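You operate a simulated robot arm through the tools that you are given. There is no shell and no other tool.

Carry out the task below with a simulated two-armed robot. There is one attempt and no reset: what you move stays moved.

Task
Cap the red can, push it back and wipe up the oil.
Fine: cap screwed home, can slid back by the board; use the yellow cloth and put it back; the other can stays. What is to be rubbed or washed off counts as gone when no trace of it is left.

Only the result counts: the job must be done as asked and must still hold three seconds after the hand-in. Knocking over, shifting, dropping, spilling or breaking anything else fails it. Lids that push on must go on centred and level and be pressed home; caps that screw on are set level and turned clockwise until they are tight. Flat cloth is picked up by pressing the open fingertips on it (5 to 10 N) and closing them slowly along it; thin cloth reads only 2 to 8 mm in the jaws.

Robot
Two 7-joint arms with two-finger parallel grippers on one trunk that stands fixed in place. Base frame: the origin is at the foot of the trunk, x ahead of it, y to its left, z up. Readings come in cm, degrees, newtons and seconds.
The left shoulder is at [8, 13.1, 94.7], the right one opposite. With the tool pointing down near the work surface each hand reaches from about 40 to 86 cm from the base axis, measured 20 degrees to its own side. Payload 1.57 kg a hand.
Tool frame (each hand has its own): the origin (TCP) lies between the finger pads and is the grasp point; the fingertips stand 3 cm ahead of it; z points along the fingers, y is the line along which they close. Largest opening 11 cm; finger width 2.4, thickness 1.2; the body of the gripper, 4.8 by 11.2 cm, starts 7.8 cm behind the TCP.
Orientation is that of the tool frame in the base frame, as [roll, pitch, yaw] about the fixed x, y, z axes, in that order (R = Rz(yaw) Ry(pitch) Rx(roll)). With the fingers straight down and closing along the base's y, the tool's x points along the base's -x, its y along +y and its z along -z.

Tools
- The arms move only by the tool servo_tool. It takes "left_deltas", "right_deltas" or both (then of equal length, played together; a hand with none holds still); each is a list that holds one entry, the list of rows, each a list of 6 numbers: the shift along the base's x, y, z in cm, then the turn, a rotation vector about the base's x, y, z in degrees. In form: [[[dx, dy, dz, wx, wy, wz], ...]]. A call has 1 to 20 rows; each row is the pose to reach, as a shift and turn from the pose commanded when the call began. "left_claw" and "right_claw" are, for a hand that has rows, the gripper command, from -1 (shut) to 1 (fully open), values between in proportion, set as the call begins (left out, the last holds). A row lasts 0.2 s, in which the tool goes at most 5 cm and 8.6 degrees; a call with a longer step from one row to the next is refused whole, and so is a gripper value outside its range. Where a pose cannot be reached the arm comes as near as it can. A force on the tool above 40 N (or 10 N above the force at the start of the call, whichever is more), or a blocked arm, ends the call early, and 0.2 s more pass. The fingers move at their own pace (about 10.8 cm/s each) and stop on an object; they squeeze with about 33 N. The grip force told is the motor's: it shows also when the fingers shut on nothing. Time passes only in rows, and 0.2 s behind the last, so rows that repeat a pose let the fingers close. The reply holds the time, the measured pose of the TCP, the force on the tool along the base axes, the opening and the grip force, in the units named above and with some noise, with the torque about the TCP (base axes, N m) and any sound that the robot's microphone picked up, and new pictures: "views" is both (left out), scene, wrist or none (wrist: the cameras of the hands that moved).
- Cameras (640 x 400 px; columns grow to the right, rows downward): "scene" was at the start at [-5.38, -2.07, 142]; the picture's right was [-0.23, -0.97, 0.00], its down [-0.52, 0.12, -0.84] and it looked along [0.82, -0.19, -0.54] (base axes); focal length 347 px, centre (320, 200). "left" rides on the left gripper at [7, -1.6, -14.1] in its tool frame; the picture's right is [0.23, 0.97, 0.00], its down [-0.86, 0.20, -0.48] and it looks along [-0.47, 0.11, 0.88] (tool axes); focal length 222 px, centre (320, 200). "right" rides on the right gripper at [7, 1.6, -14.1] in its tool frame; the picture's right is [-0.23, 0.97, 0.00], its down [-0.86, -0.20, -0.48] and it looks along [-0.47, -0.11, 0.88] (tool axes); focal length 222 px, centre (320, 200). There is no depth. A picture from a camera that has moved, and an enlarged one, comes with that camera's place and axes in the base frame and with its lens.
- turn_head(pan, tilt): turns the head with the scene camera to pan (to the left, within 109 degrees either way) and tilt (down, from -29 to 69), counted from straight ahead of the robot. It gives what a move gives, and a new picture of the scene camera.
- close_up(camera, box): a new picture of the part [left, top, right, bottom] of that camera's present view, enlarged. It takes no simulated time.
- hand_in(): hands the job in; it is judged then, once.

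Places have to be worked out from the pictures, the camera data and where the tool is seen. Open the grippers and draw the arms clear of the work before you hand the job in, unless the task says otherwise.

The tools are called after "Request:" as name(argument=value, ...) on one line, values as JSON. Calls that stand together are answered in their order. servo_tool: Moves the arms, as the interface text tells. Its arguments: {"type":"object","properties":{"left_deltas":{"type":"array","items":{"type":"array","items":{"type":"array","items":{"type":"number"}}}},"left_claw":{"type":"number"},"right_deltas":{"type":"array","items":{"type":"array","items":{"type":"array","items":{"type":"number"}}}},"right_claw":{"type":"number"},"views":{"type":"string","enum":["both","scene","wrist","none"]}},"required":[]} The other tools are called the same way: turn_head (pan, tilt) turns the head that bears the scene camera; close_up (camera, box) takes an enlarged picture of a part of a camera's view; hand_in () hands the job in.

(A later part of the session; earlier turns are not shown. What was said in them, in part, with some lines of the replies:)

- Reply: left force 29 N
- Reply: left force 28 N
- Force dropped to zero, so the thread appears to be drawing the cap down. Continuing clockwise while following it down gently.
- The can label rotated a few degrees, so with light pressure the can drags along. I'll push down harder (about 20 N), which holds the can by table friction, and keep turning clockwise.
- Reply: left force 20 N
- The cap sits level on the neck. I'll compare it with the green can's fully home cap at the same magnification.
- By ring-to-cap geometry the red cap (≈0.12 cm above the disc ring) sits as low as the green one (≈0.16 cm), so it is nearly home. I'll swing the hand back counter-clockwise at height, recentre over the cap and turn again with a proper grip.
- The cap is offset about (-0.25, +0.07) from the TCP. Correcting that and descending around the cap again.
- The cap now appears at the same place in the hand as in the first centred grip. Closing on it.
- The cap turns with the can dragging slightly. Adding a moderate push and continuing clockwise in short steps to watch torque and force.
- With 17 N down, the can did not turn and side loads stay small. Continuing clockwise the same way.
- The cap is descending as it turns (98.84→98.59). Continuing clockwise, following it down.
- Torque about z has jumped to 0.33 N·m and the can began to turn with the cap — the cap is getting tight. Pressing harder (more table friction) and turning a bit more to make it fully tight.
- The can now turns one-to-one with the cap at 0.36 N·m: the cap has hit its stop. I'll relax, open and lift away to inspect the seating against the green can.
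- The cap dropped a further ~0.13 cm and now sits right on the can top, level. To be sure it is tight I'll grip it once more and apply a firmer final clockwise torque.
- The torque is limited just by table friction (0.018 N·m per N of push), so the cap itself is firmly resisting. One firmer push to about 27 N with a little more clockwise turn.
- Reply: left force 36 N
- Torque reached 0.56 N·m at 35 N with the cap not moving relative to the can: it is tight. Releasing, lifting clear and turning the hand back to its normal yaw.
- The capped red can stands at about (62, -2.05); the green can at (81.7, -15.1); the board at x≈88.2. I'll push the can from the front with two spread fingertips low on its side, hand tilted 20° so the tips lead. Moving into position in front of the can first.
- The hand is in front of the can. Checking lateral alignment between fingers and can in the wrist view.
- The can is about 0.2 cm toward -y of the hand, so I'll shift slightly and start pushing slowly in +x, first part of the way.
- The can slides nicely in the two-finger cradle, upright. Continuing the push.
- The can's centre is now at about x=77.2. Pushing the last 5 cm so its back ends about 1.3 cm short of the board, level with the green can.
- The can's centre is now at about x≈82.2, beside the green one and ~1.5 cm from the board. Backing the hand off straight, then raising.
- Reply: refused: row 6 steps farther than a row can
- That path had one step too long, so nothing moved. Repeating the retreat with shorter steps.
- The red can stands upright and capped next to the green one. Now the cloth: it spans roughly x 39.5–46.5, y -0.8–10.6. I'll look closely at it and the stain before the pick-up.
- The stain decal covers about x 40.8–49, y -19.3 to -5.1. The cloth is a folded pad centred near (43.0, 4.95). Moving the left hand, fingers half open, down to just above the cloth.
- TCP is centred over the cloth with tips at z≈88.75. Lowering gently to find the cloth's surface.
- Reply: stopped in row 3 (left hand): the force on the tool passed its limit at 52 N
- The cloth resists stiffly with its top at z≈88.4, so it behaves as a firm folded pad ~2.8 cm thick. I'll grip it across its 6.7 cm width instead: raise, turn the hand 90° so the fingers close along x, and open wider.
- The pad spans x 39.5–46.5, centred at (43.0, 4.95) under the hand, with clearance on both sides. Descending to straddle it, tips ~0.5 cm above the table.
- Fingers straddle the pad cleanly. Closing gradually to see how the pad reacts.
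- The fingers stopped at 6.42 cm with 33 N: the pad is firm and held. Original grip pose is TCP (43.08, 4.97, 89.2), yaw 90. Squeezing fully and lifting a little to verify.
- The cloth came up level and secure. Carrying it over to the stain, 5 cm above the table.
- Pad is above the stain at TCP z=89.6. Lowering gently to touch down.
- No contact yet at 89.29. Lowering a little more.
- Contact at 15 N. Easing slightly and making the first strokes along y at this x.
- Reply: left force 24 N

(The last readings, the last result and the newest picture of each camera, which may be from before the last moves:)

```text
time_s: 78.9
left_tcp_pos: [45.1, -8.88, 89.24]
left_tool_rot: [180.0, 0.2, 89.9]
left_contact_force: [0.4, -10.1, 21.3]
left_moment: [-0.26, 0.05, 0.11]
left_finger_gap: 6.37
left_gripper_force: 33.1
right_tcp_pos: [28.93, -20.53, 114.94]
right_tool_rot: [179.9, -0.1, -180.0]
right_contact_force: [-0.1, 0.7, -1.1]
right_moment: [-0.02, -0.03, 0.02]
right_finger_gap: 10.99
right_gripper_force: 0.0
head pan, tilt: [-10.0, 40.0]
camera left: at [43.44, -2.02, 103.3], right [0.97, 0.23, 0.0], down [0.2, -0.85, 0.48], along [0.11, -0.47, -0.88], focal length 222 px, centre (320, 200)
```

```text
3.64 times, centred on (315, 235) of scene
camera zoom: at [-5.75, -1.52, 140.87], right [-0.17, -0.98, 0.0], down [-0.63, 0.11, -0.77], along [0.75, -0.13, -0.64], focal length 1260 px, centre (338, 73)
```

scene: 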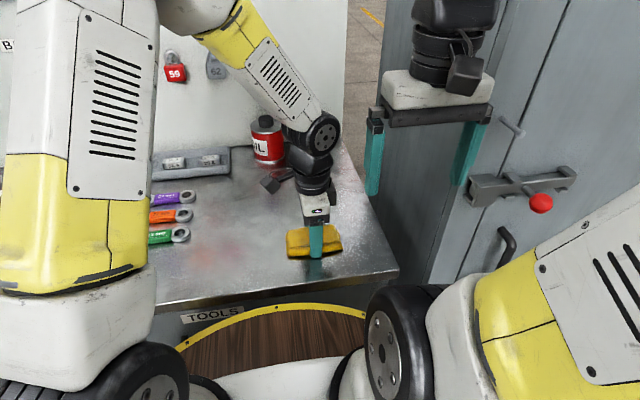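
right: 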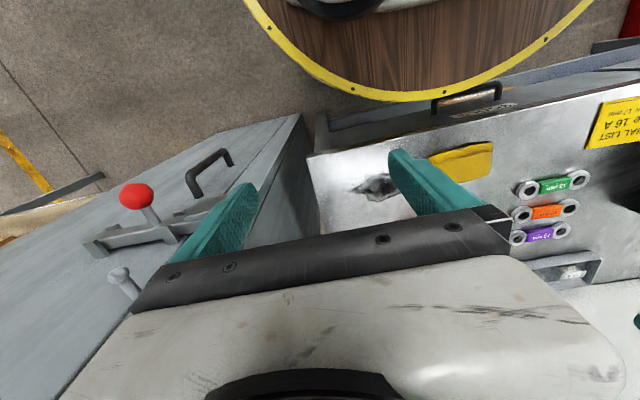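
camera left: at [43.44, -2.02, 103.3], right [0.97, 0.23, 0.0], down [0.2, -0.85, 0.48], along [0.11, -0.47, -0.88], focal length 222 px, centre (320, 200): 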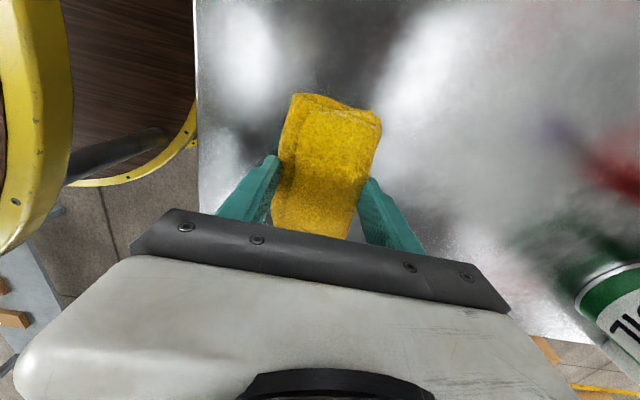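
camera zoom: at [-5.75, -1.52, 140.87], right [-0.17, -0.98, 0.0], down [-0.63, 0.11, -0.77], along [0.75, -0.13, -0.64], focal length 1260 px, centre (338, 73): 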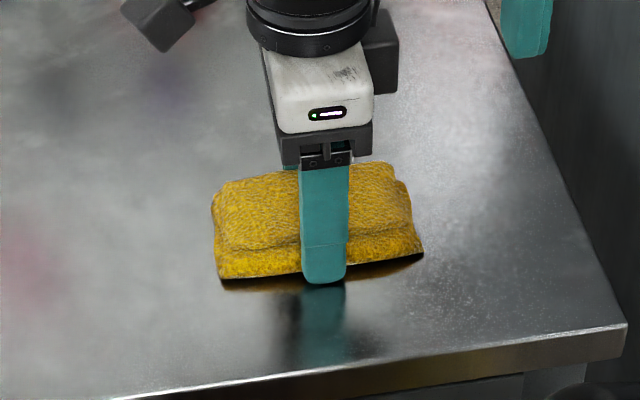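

The oil already vanished where the pad passed. Now a raster around the whole decal area: along its near edge, across the right end, back along its far edge.

Request:
servo_tool(left_deltas=[[[-1, 0.7, 0.05, 0, 0, 0], [-2, 1.6, 0.05, 0, 0, 0], [-2.2, 0, 0.05, 0, 0, 0], [-2.2, -1.5, 0.05, 0, 0, 0], [-2.2, -3, 0.05, 0, 0, 0], [-2.2, -4.5, 0.05, 0, 0, 0], [-2.2, -6, 0.05, 0, 0, 0], [-2.2, -7.2, 0.05, 0, 0, 0], [-0.7, -7.2, 0.05, 0, 0, 0], [0.8, -7.2, 0.05, 0, 0, 0], [2.3, -7.2, 0.05, 0, 0, 0], [2.5, -6, 0.05, 0, 0, 0], [2.5, -4.5, 0.05, 0, 0, 0], [2.5, -3, 0.05, 0, 0, 0], [2.5, -1.5, 0.05, 0, 0, 0], [2.5, 0, 0.05, 0, 0, 0], [2.5, 1.5, 0.05, 0, 0, 0], [1.2, 1.5, 0.05, 0, 0, 0], [0, 1.5, 0.05, 0, 0, 0], [0, 0.5, 0.05, 0, 0, 0]]], left_claw=-1, views="none")

Request:
close_up(camera="scene", box=[240, 180, 390, 290])

```text
time_s: 79.7
left_tcp_pos: [43.02, -7.9, 89.16]
left_tool_rot: [179.9, -0.2, 90.4]
left_contact_force: [-1.3, 0.8, 6.8]
left_moment: [-0.02, 0.05, -0.03]
left_finger_gap: 6.38
left_gripper_force: 33.1
right_tcp_pos: [28.8, -20.56, 114.97]
right_tool_rot: [179.9, 0.0, 179.9]
right_contact_force: [1.4, -0.6, 0.5]
right_moment: [0.0, 0.0, 0.0]
right_finger_gap: 11.0
right_gripper_force: 0.1
head pan, tilt: [-10.0, 40.0]
stopped in row 3 (left hand): the force on the tool passed its limit at 43 N (the readings are from after the stop); the commanded pose is now the measured one
```

```text
3.64 times, centred on (315, 235) of scene
camera zoom: at [-5.72, -1.46, 140.87], right [-0.17, -0.98, 0.0], down [-0.63, 0.11, -0.77], along [0.75, -0.13, -0.64], focal length 1260 px, centre (338, 73)
```

zoom: 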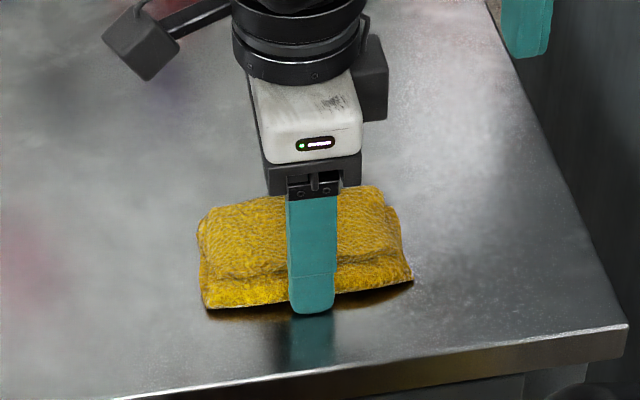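

The force limit tripped on a quick reversal; the push is now 7 N. Continuing more gently with shorter steps along the near edge, then across the right end.

Request:
servo_tool(left_deltas=[[[-0.2, -0.5, 0, 0, 0, 0], [-0.2, -1.3, 0, 0, 0, 0], [-0.2, -2.2, 0, 0, 0, 0], [-0.2, -3.2, 0, 0, 0, 0], [-0.2, -4.2, 0, 0, 0, 0], [-0.2, -5.2, 0, 0, 0, 0], [-0.2, -6.2, 0, 0, 0, 0], [-0.2, -7.2, 0, 0, 0, 0], [-0.2, -8.0, 0, 0, 0, 0], [0.3, -8.4, 0, 0, 0, 0], [1.1, -8.4, 0, 0, 0, 0], [2, -8.4, 0, 0, 0, 0], [3, -8.4, 0, 0, 0, 0], [4, -8.4, 0, 0, 0, 0], [4.4, -8.2, 0, 0, 0, 0]]], left_claw=-1, views="none")

Request:
close_up(camera="scene", box=[240, 180, 390, 290])

```text
time_s: 82.9
left_tcp_pos: [47.32, -16.13, 88.91]
left_tool_rot: [179.8, -0.1, 90.3]
left_contact_force: [-12.3, -7.1, 34.2]
left_moment: [-0.09, 0.57, 0.14]
left_finger_gap: 6.39
left_gripper_force: 32.9
right_tcp_pos: [28.8, -20.58, 115.01]
right_tool_rot: [-179.9, -0.1, -179.9]
right_contact_force: [-0.8, -0.6, -0.3]
right_moment: [0.01, -0.01, 0.04]
right_finger_gap: 10.99
right_gripper_force: 0.1
head pan, tilt: [-10.0, 40.0]
```

```text
3.64 times, centred on (315, 235) of scene
camera zoom: at [-5.83, -1.51, 140.87], right [-0.17, -0.98, 0.0], down [-0.63, 0.11, -0.77], along [0.75, -0.13, -0.64], focal length 1260 px, centre (338, 73)
```

zoom: 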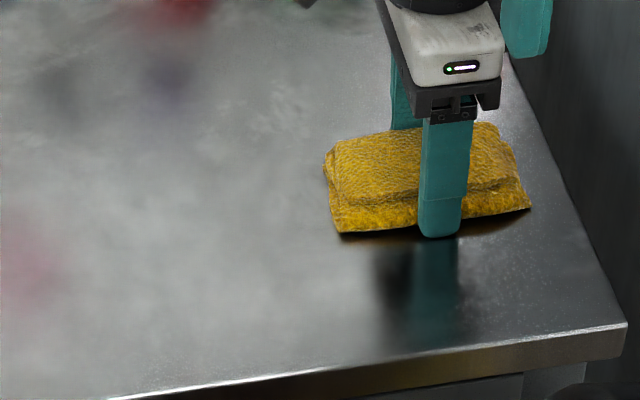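

Stain area visible so far looks clean, but the push has grown to 34 N. Easing upward slightly before the far-edge stroke.

Request:
servo_tool(left_deltas=[[[0, 0, 0.1, 0, 0, 0], [0, 0, 0.18, 0, 0, 0], [0, 0, 0.18, 0, 0, 0]]], left_claw=-1, views="none")

```text
time_s: 83.7
left_tcp_pos: [47.51, -15.87, 89.02]
left_tool_rot: [180.0, -0.5, 90.4]
left_contact_force: [3.9, -2.4, 7.0]
left_moment: [-0.51, -0.18, 0.17]
left_finger_gap: 6.39
left_gripper_force: 33.6
right_tcp_pos: [28.86, -20.57, 114.91]
right_tool_rot: [-180.0, 0.0, 179.9]
right_contact_force: [0.1, -0.8, -0.2]
right_moment: [-0.02, -0.04, 0.04]
right_finger_gap: 11.0
right_gripper_force: 0.2
head pan, tilt: [-10.0, 40.0]
```

Back to 7 N. Stroking along the far edge toward +y.

Request:
servo_tool(left_deltas=[[[0, 0.5, 0, 0, 0, 0], [0, 1.3, 0, 0, 0, 0], [0, 2.2, 0, 0, 0, 0], [0, 3.2, 0, 0, 0, 0], [0, 4.2, 0, 0, 0, 0], [0, 5.2, 0, 0, 0, 0], [0, 6.2, 0, 0, 0, 0], [0, 7.2, 0, 0, 0, 0], [0, 8.0, 0, 0, 0, 0], [0, 8.4, 0, 0, 0, 0], [0, 8.4, 0, 0, 0, 0]]], left_claw=-1, views="none")

Request:
close_up(camera="scene", box=[240, 180, 390, 290])

```text
time_s: 86.1
left_tcp_pos: [47.63, -7.68, 89.18]
left_tool_rot: [-179.9, -0.3, 90.3]
left_contact_force: [-0.2, -0.4, -0.9]
left_moment: [0.0, -0.01, -0.01]
left_finger_gap: 6.4
left_gripper_force: 32.8
right_tcp_pos: [28.81, -20.58, 114.92]
right_tool_rot: [179.9, 0.0, -180.0]
right_contact_force: [-0.8, 1.0, -0.1]
right_moment: [0.01, 0.0, 0.03]
right_finger_gap: 10.99
right_gripper_force: 0.0
head pan, tilt: [-10.0, 40.0]
```

```text
3.64 times, centred on (315, 235) of scene
camera zoom: at [-5.7, -1.49, 140.88], right [-0.17, -0.98, 0.0], down [-0.63, 0.11, -0.77], along [0.75, -0.13, -0.64], focal length 1260 px, centre (338, 73)
```

zoom: 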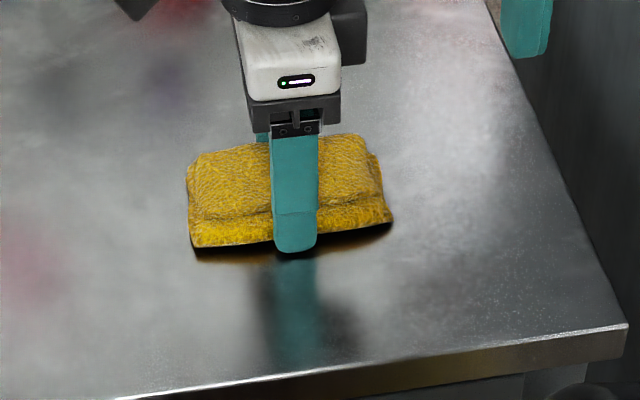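

Contact was lost at the end (0 N). I'll lift and look at the whole table area for remaining traces and check how the pad sits in the grip.

Request:
servo_tool(left_deltas=[[[0, 0, 2, 0, 0, 0], [-1, 2, 5, 0, 0, 0], [-2, 5, 8, 0, 0, 0], [-3, 8, 10, 0, 0, 0], [-4, 11, 11, 0, 0, 0], [-4, 11, 11, 0, 0, 0]]], left_claw=-1, views="both")

Request:
close_up(camera="scene", box=[260, 200, 400, 290])

Request:
close_up(camera="scene", box=[200, 170, 320, 260])

Request:
close_up(camera="right", box=[300, 100, 520, 250])

```text
time_s: 87.5
left_tcp_pos: [43.44, 3.5, 100.38]
left_tool_rot: [-179.9, -0.3, 90.3]
left_contact_force: [-0.9, -0.1, -0.7]
left_moment: [-0.05, 0.01, 0.03]
left_finger_gap: 6.39
left_gripper_force: 33.1
right_tcp_pos: [28.8, -20.6, 114.87]
right_tool_rot: [-180.0, 0.1, -179.9]
right_contact_force: [0.0, -0.3, -0.1]
right_moment: [-0.03, 0.02, -0.02]
right_finger_gap: 11.01
right_gripper_force: 0.0
head pan, tilt: [-10.0, 40.0]
camera left: at [41.86, 10.36, 114.62], right [0.97, 0.23, 0.0], down [0.2, -0.86, 0.47], along [0.11, -0.46, -0.88], focal length 222 px, centre (320, 200)
```

scene: 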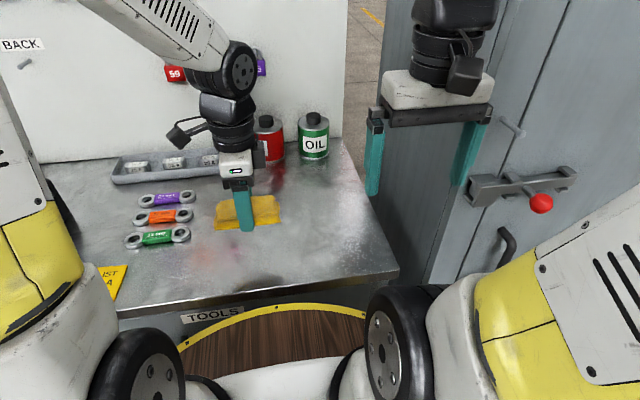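
left: 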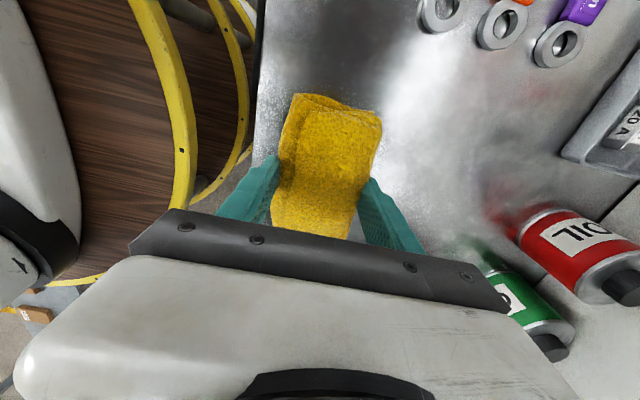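

```text
4.44 times, centred on (330, 245) of scene
camera zoom: at [-5.7, -1.49, 140.88], right [-0.17, -0.98, 0.0], down [-0.63, 0.11, -0.77], along [0.75, -0.13, -0.64], focal length 1541 px, centre (276, 0)
```

zoom: 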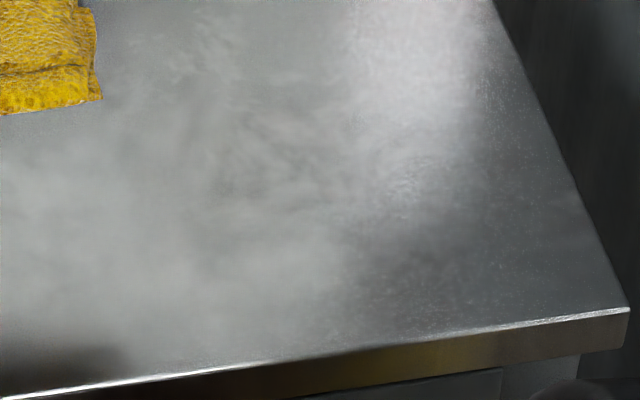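

```text
4.44 times, centred on (260, 215) of scene
camera zoom: at [-5.7, -1.49, 140.88], right [-0.17, -0.98, 0.0], down [-0.63, 0.11, -0.77], along [0.75, -0.13, -0.64], focal length 1541 px, centre (587, 133)
```

zoom: 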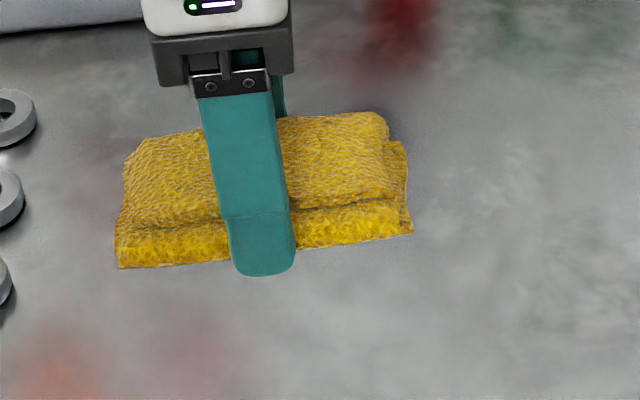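

```text
2.67 times, centred on (410, 175) of right
camera zoom: at [21.95, -18.77, 129.11], right [0.23, 0.97, 0.0], down [0.86, -0.2, 0.48], along [0.47, -0.11, -0.88], focal length 592 px, centre (80, 267)
```

zoom: 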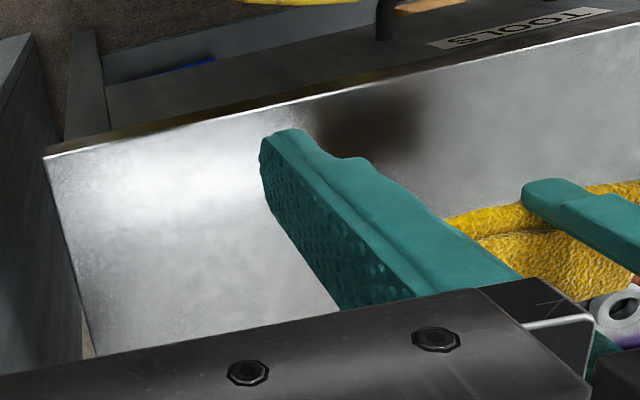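

The stain seems gone. Zooming in closely over its former area to check for faint remnants.

Request:
close_up(camera="scene", box=[285, 225, 345, 272])

Request:
close_up(camera="scene", box=[325, 225, 385, 272])

Request:
close_up(camera="scene", box=[280, 220, 370, 265])

```text
8.51 times, centred on (315, 248) of scene
camera zoom: at [-5.7, -1.49, 140.88], right [-0.17, -0.98, 0.0], down [-0.63, 0.11, -0.77], along [0.75, -0.13, -0.64], focal length 2950 px, centre (363, -213)
```

zoom: 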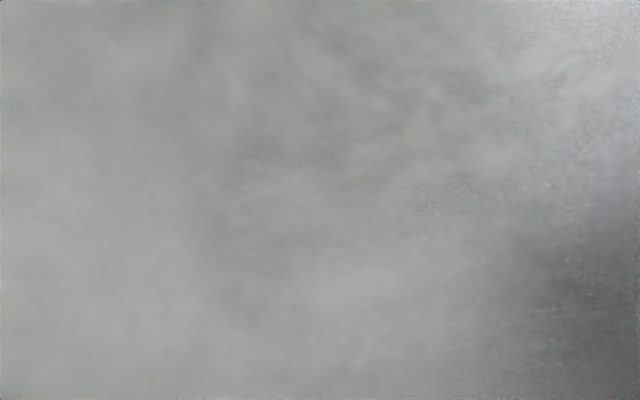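

```text
8.51 times, centred on (355, 248) of scene
camera zoom: at [-5.7, -1.49, 140.88], right [-0.17, -0.98, 0.0], down [-0.63, 0.11, -0.77], along [0.75, -0.13, -0.64], focal length 2950 px, centre (22, -213)
```

zoom: 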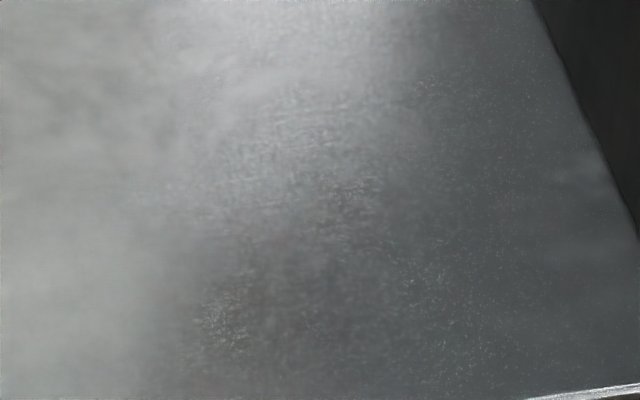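

```text
7.11 times, centred on (325, 242) of scene
camera zoom: at [-5.7, -1.49, 140.88], right [-0.17, -0.98, 0.0], down [-0.63, 0.11, -0.77], along [0.75, -0.13, -0.64], focal length 2465 px, centre (284, -102)
```

zoom: 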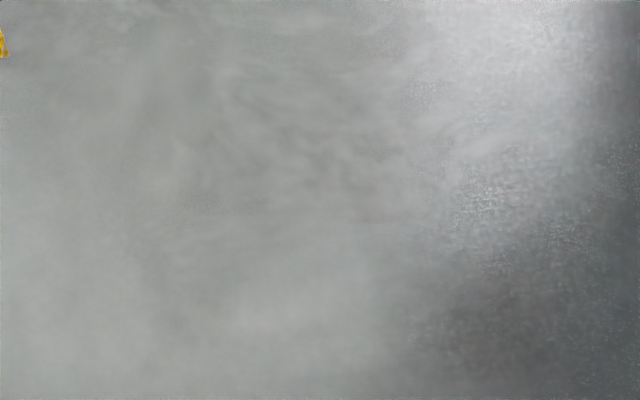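

From the scene view it is clean. Checking from the right wrist camera too, which saw the stain well at the start.

Request:
close_up(camera="right", box=[310, 140, 410, 225])

Request:
turn_head(pan=-18, tilt=52)

```text
4.71 times, centred on (360, 182) of right
camera zoom: at [21.95, -18.77, 129.11], right [0.23, 0.97, 0.0], down [0.86, -0.2, 0.48], along [0.47, -0.11, -0.88], focal length 1045 px, centre (132, 282)
```

zoom: 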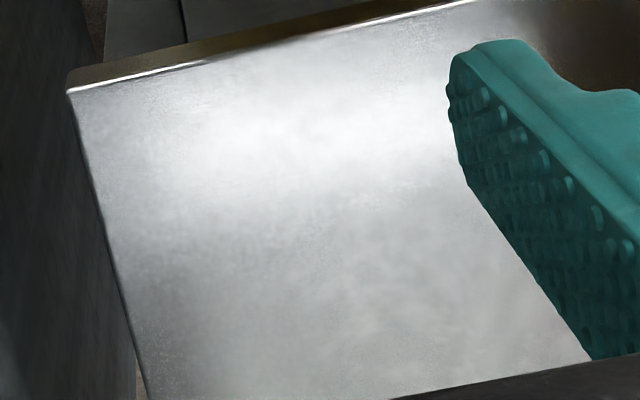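

```text
time_s: 88.2
left_tcp_pos: [43.54, 3.61, 100.33]
left_tool_rot: [179.9, -0.3, 90.4]
left_contact_force: [0.3, -0.5, -0.3]
left_moment: [-0.02, -0.01, 0.0]
left_finger_gap: 6.39
left_gripper_force: 33.1
right_tcp_pos: [28.85, -20.65, 114.93]
right_tool_rot: [-180.0, 0.0, 180.0]
right_contact_force: [-0.5, -0.1, -0.6]
right_moment: [0.0, 0.02, -0.02]
right_finger_gap: 11.03
right_gripper_force: 0.0
head pan, tilt: [-18.0, 52.0]
```

scene: 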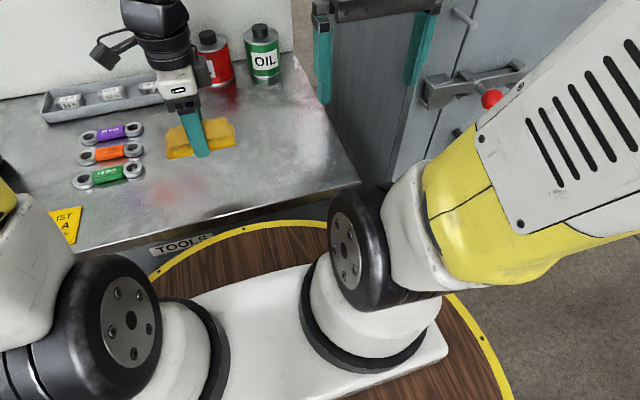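

Clean from this side as well. One more enlarged look from the new head angle, including the left end of the former stain.

Request:
close_up(camera="scene", box=[210, 120, 340, 210])

Request:
close_up(camera="scene", box=[225, 135, 295, 185])

```text
4.44 times, centred on (275, 165) of scene
camera zoom: at [-6.93, -2.33, 139.2], right [-0.31, -0.95, 0.0], down [-0.75, 0.24, -0.62], along [0.59, -0.19, -0.79], focal length 1541 px, centre (520, 356)
```

zoom: 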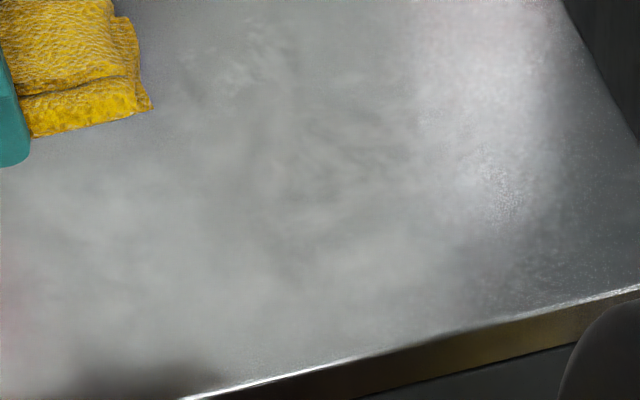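

```text
8.00 times, centred on (260, 160) of scene
camera zoom: at [-6.93, -2.33, 139.2], right [-0.31, -0.95, 0.0], down [-0.75, 0.24, -0.62], along [0.59, -0.19, -0.79], focal length 2773 px, centre (800, 520)
```

zoom: 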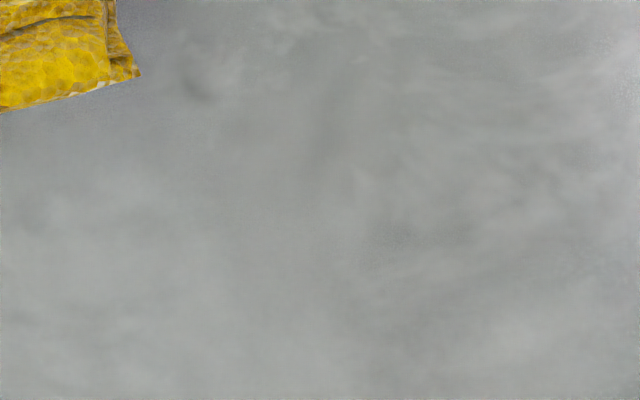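

No trace visible. As insurance I'll make one more gentle pass, mainly along the far edge where contact had faded. Moving back over and down to just above the table.

Request:
servo_tool(left_deltas=[[[1.2, -4, -1, 0, 0, 0], [2.4, -8, -2, 0, 0, 0], [3.6, -12, -4, 0, 0, 0], [3.8, -12.6, -8, 0, 0, 0], [3.8, -12.6, -10.4, 0, 0, 0], [3.8, -12.6, -10.8, 0, 0, 0], [3.8, -12.6, -10.95, 0, 0, 0], [3.8, -12.6, -10.95, 0, 0, 0]]], left_claw=-1, views="none")

Request:
servo_tool(left_deltas=[[[0, 0, -0.07, 0, 0, 0], [0, 0, -0.14, 0, 0, 0], [0, 0, -0.2, 0, 0, 0], [0, 0, -0.2, 0, 0, 0]]], left_claw=-1, views="none")

```text
time_s: 90.0
left_tcp_pos: [47.22, -9.1, 89.24]
left_tool_rot: [-180.0, -0.2, 90.3]
left_contact_force: [0.8, 0.0, 0.5]
left_moment: [0.01, 0.0, -0.01]
left_finger_gap: 6.38
left_gripper_force: 33.6
right_tcp_pos: [28.87, -20.45, 114.81]
right_tool_rot: [-179.9, 0.0, -179.9]
right_contact_force: [0.7, -0.3, 0.4]
right_moment: [0.03, -0.01, -0.01]
right_finger_gap: 11.02
right_gripper_force: 0.0
head pan, tilt: [-18.0, 52.0]
```

```text
time_s: 91.0
left_tcp_pos: [47.13, -9.24, 89.04]
left_tool_rot: [179.9, -0.3, 90.3]
left_contact_force: [0.1, 0.1, -0.1]
left_moment: [-0.01, -0.01, 0.01]
left_finger_gap: 6.37
left_gripper_force: 32.9
right_tcp_pos: [28.84, -20.49, 114.88]
right_tool_rot: [-180.0, 0.0, 180.0]
right_contact_force: [-0.1, -0.7, 0.3]
right_moment: [0.01, 0.01, -0.03]
right_finger_gap: 11.02
right_gripper_force: 0.1
head pan, tilt: [-18.0, 52.0]
```

No contact yet at 89.04 — the pad has slipped up slightly in the grip. Lowering a bit more, carefully.

Request:
servo_tool(left_deltas=[[[0, 0, -0.05, 0, 0, 0], [0, 0, -0.1, 0, 0, 0], [0, 0, -0.15, 0, 0, 0], [0, 0, -0.15, 0, 0, 0]]], left_claw=-1, views="scene")

Request:
close_up(camera="scene", box=[200, 120, 300, 200])

```text
time_s: 92.0
left_tcp_pos: [47.25, -9.25, 89.04]
left_tool_rot: [179.9, -0.4, 90.3]
left_contact_force: [-5.0, 5.7, 23.8]
left_moment: [0.28, 0.47, -0.05]
left_finger_gap: 6.38
left_gripper_force: 33.2
right_tcp_pos: [28.87, -20.48, 114.9]
right_tool_rot: [179.9, 0.0, 180.0]
right_contact_force: [0.1, -0.2, -0.1]
right_moment: [0.0, 0.01, -0.01]
right_finger_gap: 11.01
right_gripper_force: 0.1
head pan, tilt: [-18.0, 52.0]
```

scene: 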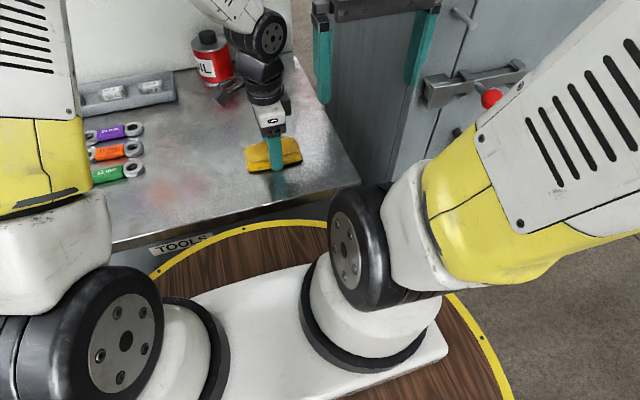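

```text
5.00 times, centred on (250, 160) of scene
camera zoom: at [-7.0, -2.3, 139.19], right [-0.31, -0.95, 0.0], down [-0.75, 0.24, -0.62], along [0.59, -0.19, -0.79], focal length 1733 px, centre (670, 400)
```

zoom: 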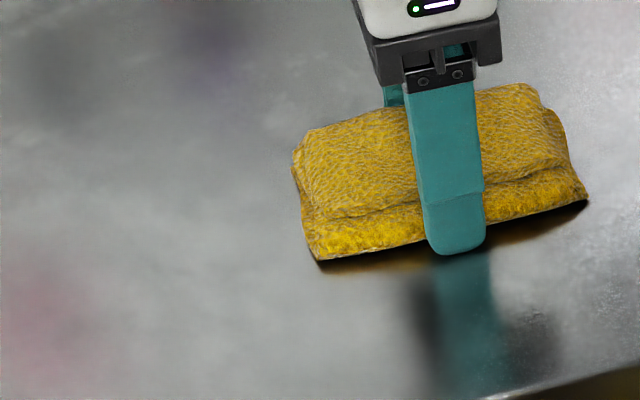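

Contact at 24 N. Easing slightly, then stroking along the far edge to the right end.

Request:
servo_tool(left_deltas=[[[0, 0, 0.06, 0, 0, 0], [0, -0.5, 0.06, 0, 0, 0], [0, -1.3, 0.05, 0, 0, 0], [0, -2.2, 0.05, 0, 0, 0], [0, -3.2, 0.04, 0, 0, 0], [0, -4.2, 0.04, 0, 0, 0], [0, -5.2, 0.03, 0, 0, 0], [0, -6.0, 0.03, 0, 0, 0], [0, -6.5, 0.02, 0, 0, 0], [0, -6.5, 0.02, 0, 0, 0]]], left_claw=-1, views="none")

```text
time_s: 94.2
left_tcp_pos: [46.99, -15.65, 89.03]
left_tool_rot: [179.9, -0.3, 90.3]
left_contact_force: [0.4, 6.9, 17.0]
left_moment: [0.09, 0.41, -0.28]
left_finger_gap: 6.38
left_gripper_force: 33.1
right_tcp_pos: [28.73, -20.49, 115.03]
right_tool_rot: [-180.0, -0.1, -180.0]
right_contact_force: [0.5, -0.3, -0.1]
right_moment: [0.0, 0.0, 0.0]
right_finger_gap: 10.99
right_gripper_force: 0.2
head pan, tilt: [-18.0, 52.0]
```

Steady 17 N contact with drag as expected. Now back along the middle to the left end, then down the near edge.

Request:
servo_tool(left_deltas=[[[-0.4, 0, 0.03, 0, 0, 0], [-1.2, 0.3, 0.03, 0, 0, 0], [-2, 0.9, 0.03, 0, 0, 0], [-2.2, 1.8, 0.03, 0, 0, 0], [-2.2, 2.8, 0.03, 0, 0, 0], [-2.2, 3.8, 0.03, 0, 0, 0], [-2.2, 4.8, 0.02, 0, 0, 0], [-2.2, 5.8, 0.02, 0, 0, 0], [-2.2, 6.8, 0.01, 0, 0, 0], [-2.2, 7.6, 0, 0, 0, 0], [-2.2, 8, 0, 0, 0, 0], [-2.2, 8, 0, 0, 0, 0]]], left_claw=-1, views="none")

```text
time_s: 96.8
left_tcp_pos: [45.09, -7.86, 89.0]
left_tool_rot: [179.9, -0.2, 90.2]
left_contact_force: [0.9, -10.1, 14.1]
left_moment: [-0.61, 0.5, 0.35]
left_finger_gap: 6.36
left_gripper_force: 33.1
right_tcp_pos: [28.78, -20.65, 114.84]
right_tool_rot: [180.0, 0.0, -179.9]
right_contact_force: [-0.3, 0.2, -0.4]
right_moment: [-0.01, 0.0, -0.02]
right_finger_gap: 11.01
right_gripper_force: 0.1
head pan, tilt: [-18.0, 52.0]
```

Contact held at 14 N. Last stroke along the near edge toward the right end.

Request:
servo_tool(left_deltas=[[[-0.5, 0, 0.02, 0, 0, 0], [-1.3, -0.2, 0.02, 0, 0, 0], [-2, -0.7, 0.02, 0, 0, 0], [-2.2, -1.5, 0.02, 0, 0, 0], [-2.2, -2.5, 0.02, 0, 0, 0], [-2.2, -3.5, 0.02, 0, 0, 0], [-2.2, -4.5, 0.02, 0, 0, 0], [-2.2, -5.5, 0.02, 0, 0, 0], [-2.2, -6.5, 0.02, 0, 0, 0], [-2.2, -7.4, 0.02, 0, 0, 0], [-2.2, -8.0, 0.02, 0, 0, 0], [-2.2, -8.0, 0.02, 0, 0, 0]]], left_claw=-1, views="none")

```text
time_s: 97.7
left_tcp_pos: [43.44, -7.99, 88.98]
left_tool_rot: [179.6, -0.5, 90.5]
left_contact_force: [0.5, 0.1, 0.4]
left_moment: [-0.1, 0.02, -0.03]
left_finger_gap: 6.35
left_gripper_force: 33.2
right_tcp_pos: [28.79, -20.54, 114.91]
right_tool_rot: [180.0, 0.0, 179.9]
right_contact_force: [-0.4, 0.1, 0.3]
right_moment: [0.0, 0.01, -0.01]
right_finger_gap: 10.98
right_gripper_force: 0.1
head pan, tilt: [-18.0, 52.0]
stopped in row 4 (left hand): the force on the tool passed its limit at 46 N (the readings are from after the stop); the commanded pose is now the measured one
```

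The limit tripped again on the direction change; the force is now 0.4 N. I'll press lightly again and do the near-edge stroke straight along -y.

Request:
servo_tool(left_deltas=[[[0, 0, -0.08, 0, 0, 0], [-0.2, -0.4, -0.09, 0, 0, 0], [-0.4, -1.0, -0.09, 0, 0, 0], [-0.6, -1.8, -0.09, 0, 0, 0], [-0.6, -2.7, -0.09, 0, 0, 0], [-0.6, -3.6, -0.09, 0, 0, 0], [-0.6, -4.5, -0.09, 0, 0, 0], [-0.6, -5.4, -0.09, 0, 0, 0], [-0.6, -6.3, -0.09, 0, 0, 0], [-0.6, -7.2, -0.09, 0, 0, 0], [-0.6, -7.9, -0.09, 0, 0, 0], [-0.6, -7.9, -0.09, 0, 0, 0]]], left_claw=-1, views="none")

```text
time_s: 99.1
left_tcp_pos: [42.78, -11.42, 89.08]
left_tool_rot: [179.7, -0.6, 90.5]
left_contact_force: [-0.5, -0.3, 3.1]
left_moment: [-0.11, 0.12, -0.05]
left_finger_gap: 6.39
left_gripper_force: 33.5
right_tcp_pos: [28.77, -20.56, 114.86]
right_tool_rot: [-180.0, 0.0, 179.9]
right_contact_force: [0.8, 0.1, -0.3]
right_moment: [-0.04, -0.01, 0.0]
right_finger_gap: 11.01
right_gripper_force: 0.1
head pan, tilt: [-18.0, 52.0]
stopped in row 7 (left hand): the force on the tool passed its limit at 40 N (the readings are from after the stop); the commanded pose is now the measured one
```

Part of the stroke done with good pressure. Finishing the rest of the near edge with a slightly lighter push.

Request:
servo_tool(left_deltas=[[[0, -0.4, -0.03, 0, 0, 0], [0, -1.0, -0.03, 0, 0, 0], [0, -1.8, -0.03, 0, 0, 0], [0, -2.6, -0.03, 0, 0, 0], [0, -3.4, -0.03, 0, 0, 0], [0, -4.2, -0.03, 0, 0, 0], [0, -4.8, -0.03, 0, 0, 0], [0, -4.8, -0.03, 0, 0, 0]]], left_claw=-1, views="none")

Request:
servo_tool(left_deltas=[[[0, 0, 1, 0, 0, 0], [0, 0, 4, 0, 0, 0], [0, 3, 7, 0, 0, 0], [0.1, 7, 8, 0, 0, 0], [0.2, 11, 8, 0, 0, 0], [0.3, 15, 8, 0, 0, 0], [0.3, 18.5, 8, 0, 0, 0], [0.3, 21, 8, 0, 0, 0], [0.3, 21, 8, 0, 0, 0]]], left_claw=-1, views="both")

Request:
close_up(camera="scene", box=[160, 80, 340, 210])

```text
time_s: 99.8
left_tcp_pos: [42.89, -12.25, 88.98]
left_tool_rot: [179.7, -1.1, 90.5]
left_contact_force: [-1.6, 2.4, 5.1]
left_moment: [-0.3, 0.23, -0.06]
left_finger_gap: 6.39
left_gripper_force: 33.5
right_tcp_pos: [28.78, -20.6, 114.94]
right_tool_rot: [-180.0, -0.1, 179.9]
right_contact_force: [0.3, 0.7, 0.1]
right_moment: [-0.02, 0.02, 0.0]
right_finger_gap: 10.99
right_gripper_force: 0.0
head pan, tilt: [-18.0, 52.0]
stopped in row 3 (left hand): the force on the tool passed its limit at 49 N (the readings are from after the stop); the commanded pose is now the measured one
```

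```text
time_s: 101.8
left_tcp_pos: [43.43, 8.53, 96.87]
left_tool_rot: [179.7, -1.1, 90.5]
left_contact_force: [0.4, -0.3, -0.9]
left_moment: [-0.02, -0.04, -0.02]
left_finger_gap: 6.39
left_gripper_force: 32.7
right_tcp_pos: [28.79, -20.6, 114.94]
right_tool_rot: [180.0, -0.1, -180.0]
right_contact_force: [-0.3, 0.3, 0.5]
right_moment: [-0.01, -0.01, 0.01]
right_finger_gap: 11.01
right_gripper_force: 0.1
head pan, tilt: [-18.0, 52.0]
camera left: at [41.67, 15.1, 111.33], right [0.97, 0.24, 0.01], down [0.21, -0.86, 0.46], along [0.12, -0.45, -0.89], focal length 222 px, centre (320, 200)
```

scene: 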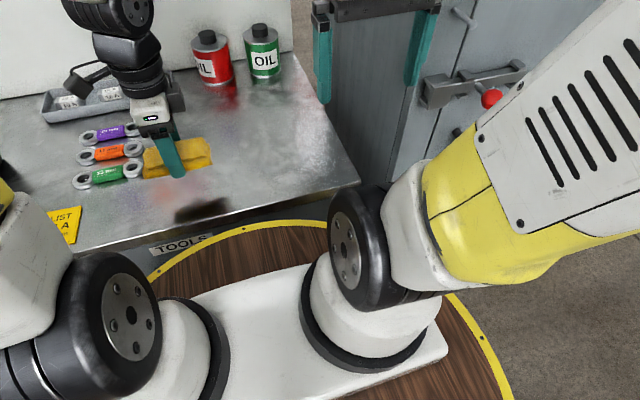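
left: 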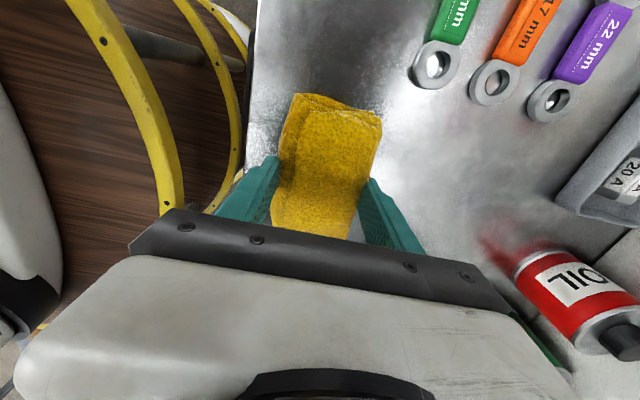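

```text
3.08 times, centred on (250, 145) of scene
camera zoom: at [-6.93, -2.33, 139.19], right [-0.31, -0.95, 0.0], down [-0.75, 0.24, -0.62], along [0.59, -0.19, -0.79], focal length 1066 px, centre (535, 369)
```

zoom: 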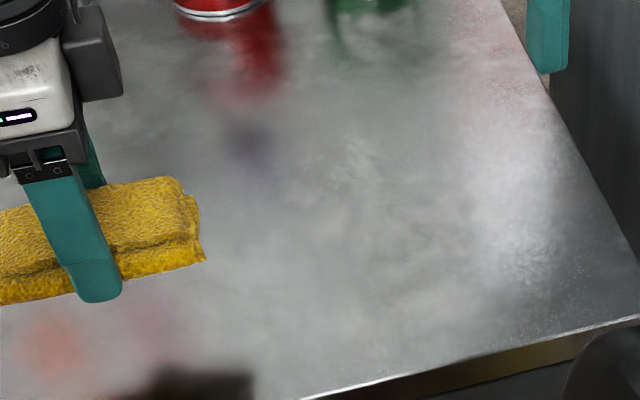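

Table is clean everywhere. Now returning the cloth to its original spot: correcting the small hand tilt and lowering over (43.08, 4.97).

Request:
servo_tool(left_deltas=[[[-0.2, -1.5, 0, -1.1, 0.3, -0.5], [-0.35, -3.0, -1, -1.1, 0.3, -0.5], [-0.35, -3.56, -3, -1.1, 0.3, -0.5], [-0.35, -3.56, -5, -1.1, 0.3, -0.5], [-0.35, -3.56, -6.7, -1.1, 0.3, -0.5], [-0.35, -3.56, -7.4, -1.1, 0.3, -0.5], [-0.35, -3.56, -7.4, -1.1, 0.3, -0.5]]], left_claw=-1, views="both")

Request:
close_up(camera="scene", box=[130, 110, 260, 200])

```text
time_s: 103.4
left_tcp_pos: [42.68, 5.15, 89.53]
left_tool_rot: [179.9, 0.0, 90.0]
left_contact_force: [-0.2, 0.6, -1.0]
left_moment: [-0.03, -0.01, -0.01]
left_finger_gap: 6.4
left_gripper_force: 32.9
right_tcp_pos: [28.87, -20.52, 114.89]
right_tool_rot: [179.9, 0.0, -179.9]
right_contact_force: [0.7, -0.1, 0.2]
right_moment: [0.0, 0.05, 0.0]
right_finger_gap: 11.0
right_gripper_force: 0.0
head pan, tilt: [-18.0, 52.0]
camera left: at [41.2, 12.06, 103.73], right [0.97, 0.23, 0.0], down [0.2, -0.86, 0.48], along [0.11, -0.47, -0.88], focal length 222 px, centre (320, 200)
```

scene: 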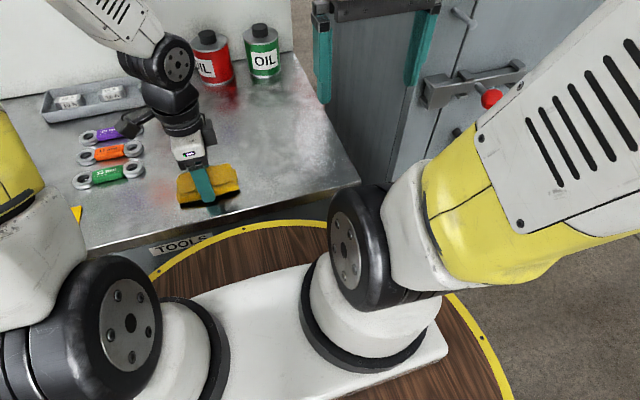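
left: 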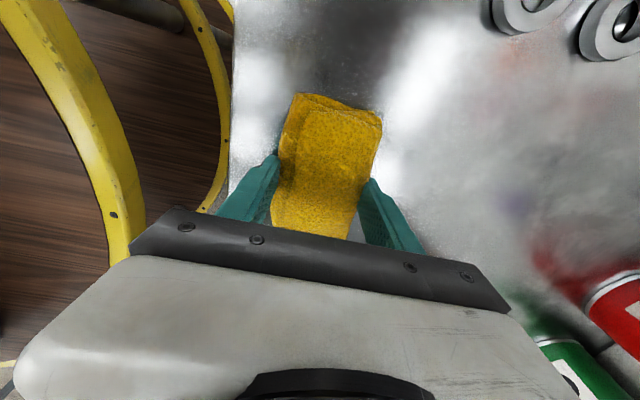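

```text
4.44 times, centred on (195, 155) of scene
camera zoom: at [-6.93, -2.33, 139.19], right [-0.31, -0.95, 0.0], down [-0.75, 0.24, -0.62], along [0.59, -0.19, -0.79], focal length 1541 px, centre (876, 400)
```

zoom: 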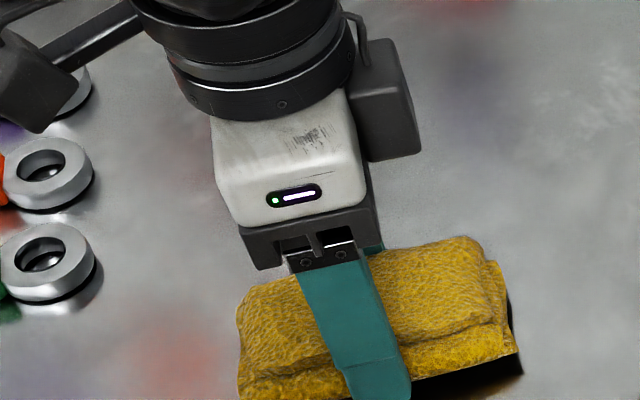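

Need +0.4 x, -0.18 y to match the original pose. Shifting and lowering gently to touch.

Request:
servo_tool(left_deltas=[[[0.4, -0.18, 0, 0, 0, 0], [0.4, -0.18, -0.15, 0, 0, 0], [0.4, -0.18, -0.3, 0, 0, 0], [0.4, -0.18, -0.4, 0, 0, 0], [0.4, -0.18, -0.45, 0, 0, 0], [0.4, -0.18, -0.45, 0, 0, 0]]], left_claw=-1, views="none")

```text
time_s: 104.8
left_tcp_pos: [43.17, 4.87, 88.99]
left_tool_rot: [-179.9, 0.0, 90.0]
left_contact_force: [0.4, 0.1, 0.2]
left_moment: [0.0, 0.03, 0.04]
left_finger_gap: 6.37
left_gripper_force: 32.9
right_tcp_pos: [28.95, -20.53, 114.96]
right_tool_rot: [180.0, 0.0, -180.0]
right_contact_force: [-0.4, 0.5, 0.1]
right_moment: [-0.01, 0.03, 0.02]
right_finger_gap: 11.01
right_gripper_force: 0.1
head pan, tilt: [-18.0, 52.0]
```

Position matches (43.17, 4.87), no contact yet. Lowering a touch more until the pad rests.

Request:
servo_tool(left_deltas=[[[0, 0, -0.05, 0, 0, 0], [0, 0, -0.1, 0, 0, 0], [0, 0, -0.15, 0, 0, 0], [0, 0, -0.15, 0, 0, 0]]], left_claw=-1, views="none")

```text
time_s: 105.8
left_tcp_pos: [43.19, 4.97, 89.05]
left_tool_rot: [-180.0, -0.1, 90.0]
left_contact_force: [0.0, -0.1, 9.7]
left_moment: [0.62, 0.02, 0.07]
left_finger_gap: 6.39
left_gripper_force: 32.9
right_tcp_pos: [28.9, -20.57, 114.88]
right_tool_rot: [180.0, 0.0, -180.0]
right_contact_force: [-0.8, 0.0, -0.3]
right_moment: [0.0, 0.02, 0.01]
right_finger_gap: 10.97
right_gripper_force: 0.2
head pan, tilt: [-18.0, 52.0]
```

The pad is touching the table (9.7 N). Opening the fingers gently to release it.

Request:
servo_tool(left_deltas=[[[0, 0, 0.05, 0, 0, 0], [0, 0, 0.05, 0, 0, 0], [0, 0, 0.05, 0, 0, 0]]], left_claw=0.3, views="none")

Request:
servo_tool(left_deltas=[[[0, 0, 0.1, 0, 0, 0], [0, 0, 0.1, 0, 0, 0], [0, 0, 0.1, 0, 0, 0]]], left_claw=0.75, views="both")

Request:
close_up(camera="left", box=[180, 60, 460, 250])

```text
time_s: 106.6
left_tcp_pos: [43.2, 4.97, 89.12]
left_tool_rot: [-180.0, 0.0, 90.1]
left_contact_force: [0.1, 0.4, -1.2]
left_moment: [0.03, 0.01, -0.04]
left_finger_gap: 7.15
left_gripper_force: 0.1
right_tcp_pos: [28.97, -20.59, 114.92]
right_tool_rot: [180.0, 0.1, 180.0]
right_contact_force: [-0.2, -0.2, 0.1]
right_moment: [0.0, 0.02, 0.01]
right_finger_gap: 11.02
right_gripper_force: 0.0
head pan, tilt: [-18.0, 52.0]
```

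```text
time_s: 107.4
left_tcp_pos: [43.21, 5.01, 89.17]
left_tool_rot: [-180.0, 0.1, 90.1]
left_contact_force: [0.9, -1.0, -0.5]
left_moment: [-0.02, 0.02, -0.02]
left_finger_gap: 9.64
left_gripper_force: 0.1
right_tcp_pos: [28.94, -20.54, 114.82]
right_tool_rot: [179.9, 0.0, 179.9]
right_contact_force: [0.1, -1.4, 0.1]
right_moment: [0.01, 0.0, -0.01]
right_finger_gap: 10.96
right_gripper_force: 0.1
head pan, tilt: [-18.0, 52.0]
camera left: at [41.6, 11.89, 103.36], right [0.97, 0.23, 0.0], down [0.2, -0.86, 0.48], along [0.11, -0.47, -0.88], focal length 222 px, centre (320, 200)
```

scene: 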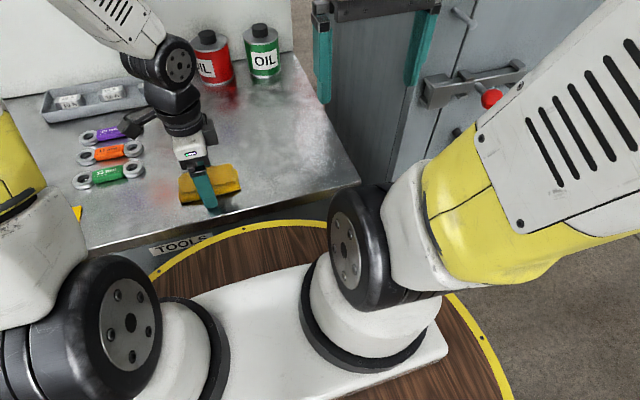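
left: 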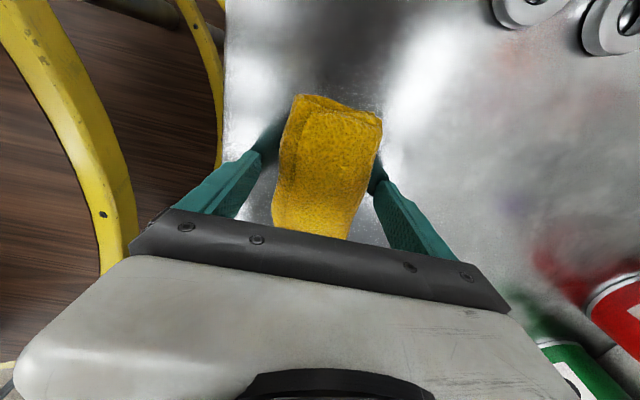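

```text
2.11 times, centred on (320, 155) of left
camera zoom: at [41.6, 11.89, 103.36], right [0.97, 0.23, 0.0], down [0.2, -0.86, 0.48], along [0.11, -0.47, -0.88], focal length 468 px, centre (320, 295)
```

zoom: 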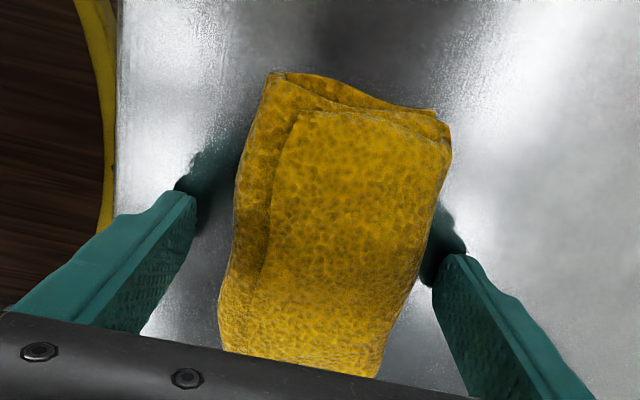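

The cloth is lying where it was. Lifting straight up, then drawing the arm back toward its starting pose.

Request:
servo_tool(left_deltas=[[[0, 0, 2, 0, 0, 0], [0, 0, 5, 0, 0, 0], [0, 0, 9, 0, 0, 0], [0, 0, 13, 0, 0, 0], [0.5, 1, 17, 0, 0, 8], [1.5, 2, 20, 0, 0, 16], [2.5, 3, 22, 0, 0, 24], [3.5, 4, 24, 0, 0, 32], [4.5, 5, 26, 0, 0, 40], [5.5, 6.5, 26, 0, 0, 48], [6.5, 8, 26, 0, 0, 56], [7.5, 9.5, 26, 0, 0, 64], [8.5, 11, 26, 0, 0, 72], [9.5, 12, 26, 0, 0, 80], [10.5, 13, 26, 0, 0, 88], [11, 13.1, 26, 0, 0, 90], [11, 13.1, 26, 0, 0, 90]]], left_claw=1, views="none")

Request:
turn_head(pan=-10, tilt=40)

Request:
close_up(camera="scene", box=[200, 200, 300, 285])

Request:
close_up(camera="scene", box=[240, 100, 350, 180])

Request:
close_up(camera="scene", box=[270, 200, 400, 285])

Request:
close_up(camera="left", box=[0, 0, 640, 400])

```text
time_s: 111.0
left_tcp_pos: [54.34, 18.0, 115.2]
left_tool_rot: [-180.0, 0.0, -179.9]
left_contact_force: [0.5, -0.4, 0.1]
left_moment: [-0.01, 0.02, 0.01]
left_finger_gap: 10.99
left_gripper_force: 0.1
right_tcp_pos: [28.91, -20.48, 114.88]
right_tool_rot: [180.0, 0.0, 180.0]
right_contact_force: [-0.7, 0.1, -0.3]
right_moment: [0.01, -0.05, -0.02]
right_finger_gap: 11.0
right_gripper_force: 0.1
head pan, tilt: [-18.0, 52.0]
```

```text
time_s: 111.8
left_tcp_pos: [54.39, 17.98, 115.11]
left_tool_rot: [-180.0, 0.1, -179.9]
left_contact_force: [0.1, -0.3, -0.6]
left_moment: [-0.02, -0.01, 0.05]
left_finger_gap: 10.99
left_gripper_force: 0.0
right_tcp_pos: [28.84, -20.45, 114.96]
right_tool_rot: [-180.0, 0.0, -180.0]
right_contact_force: [0.2, 0.0, 0.2]
right_moment: [0.03, 0.0, -0.02]
right_finger_gap: 11.0
right_gripper_force: 0.0
head pan, tilt: [-10.0, 40.0]
```

scene: 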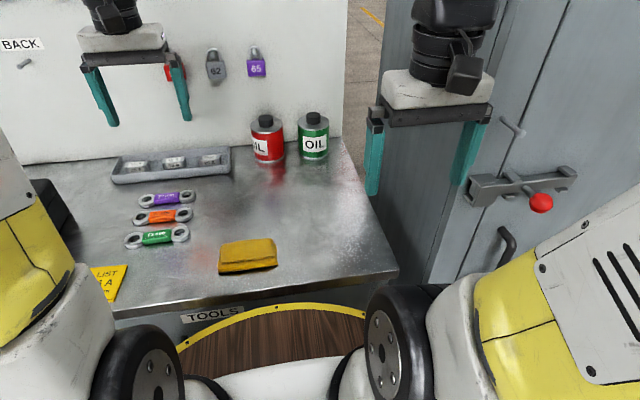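

```text
4.71 times, centred on (250, 242) of scene
camera zoom: at [-5.7, -1.49, 140.87], right [-0.17, -0.98, 0.0], down [-0.63, 0.11, -0.77], along [0.75, -0.13, -0.64], focal length 1631 px, centre (649, 0)
```

zoom: 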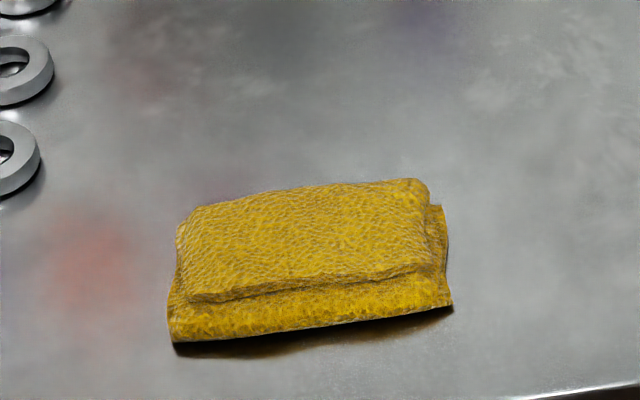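

```text
5.00 times, centred on (295, 140) of scene
camera zoom: at [-5.7, -1.49, 140.87], right [-0.17, -0.98, 0.0], down [-0.63, 0.11, -0.77], along [0.75, -0.13, -0.64], focal length 1733 px, centre (445, 500)
```

zoom: 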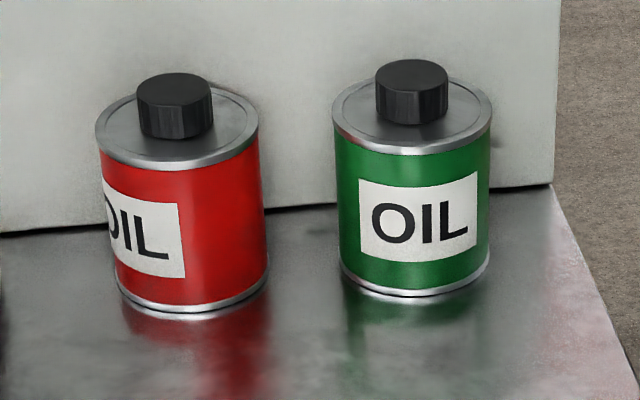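

```text
4.71 times, centred on (335, 242) of scene
camera zoom: at [-5.7, -1.49, 140.87], right [-0.17, -0.98, 0.0], down [-0.63, 0.11, -0.77], along [0.75, -0.13, -0.64], focal length 1631 px, centre (249, 0)
```

zoom: 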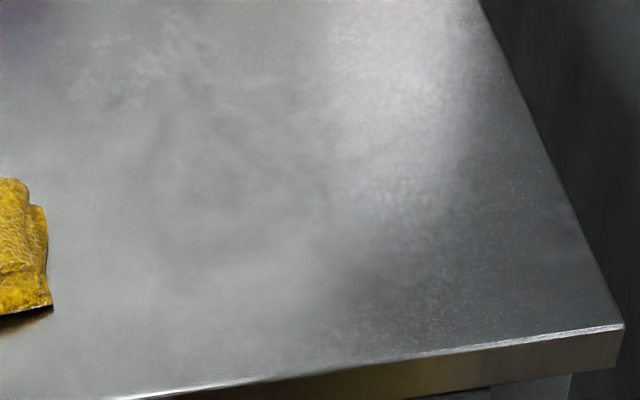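

```text
1.00 times, centred on (320, 200) of left (not enlarged: the box is as wide or as high as the picture)
camera zoom: at [47.34, 16.23, 129.36], right [-0.23, 0.97, 0.0], down [0.86, 0.2, 0.48], along [0.47, 0.11, -0.88], focal length 222 px, centre (320, 200)
```

zoom: 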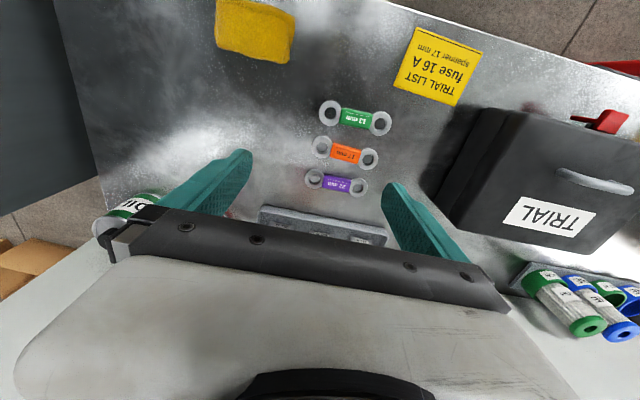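

All checks pass: cap home on the red can, can standing upright by the board (slightly closer than the green one), no trace of oil, cloth back in place, nothing else moved, arms clear with grippers open. Handing in.

Request:
hand_in()

```text
The job is handed in.
```

The red can is capped, pushed back by the board, and the oil is wiped up. I've handed the job in; the tool gave no verdict.

- **Cap:** it is screwed down level and tight. At the end, turning it moved the whole can rather than the cap, up to about 0.56 N·m. It sits as low as the green can's cap.
- **Red can:** it stands upright about 1.5 cm from the board, next to the green one. Tightening turned it part-way round, so its label no longer faces front.
- **Oil:** no trace shows in close-ups from the head camera or the right-hand camera. I wiped the area twice. The second pass stopped short along part of the front edge when the force limit tripped, but the first pass had covered it.
- **Yellow cloth:** it is back within a few millimetres of its original spot, possibly turned by a couple of degrees.
- **Everything else:** the green can and the other items stayed where they were. Both grippers are open and both arms are clear of the bench.
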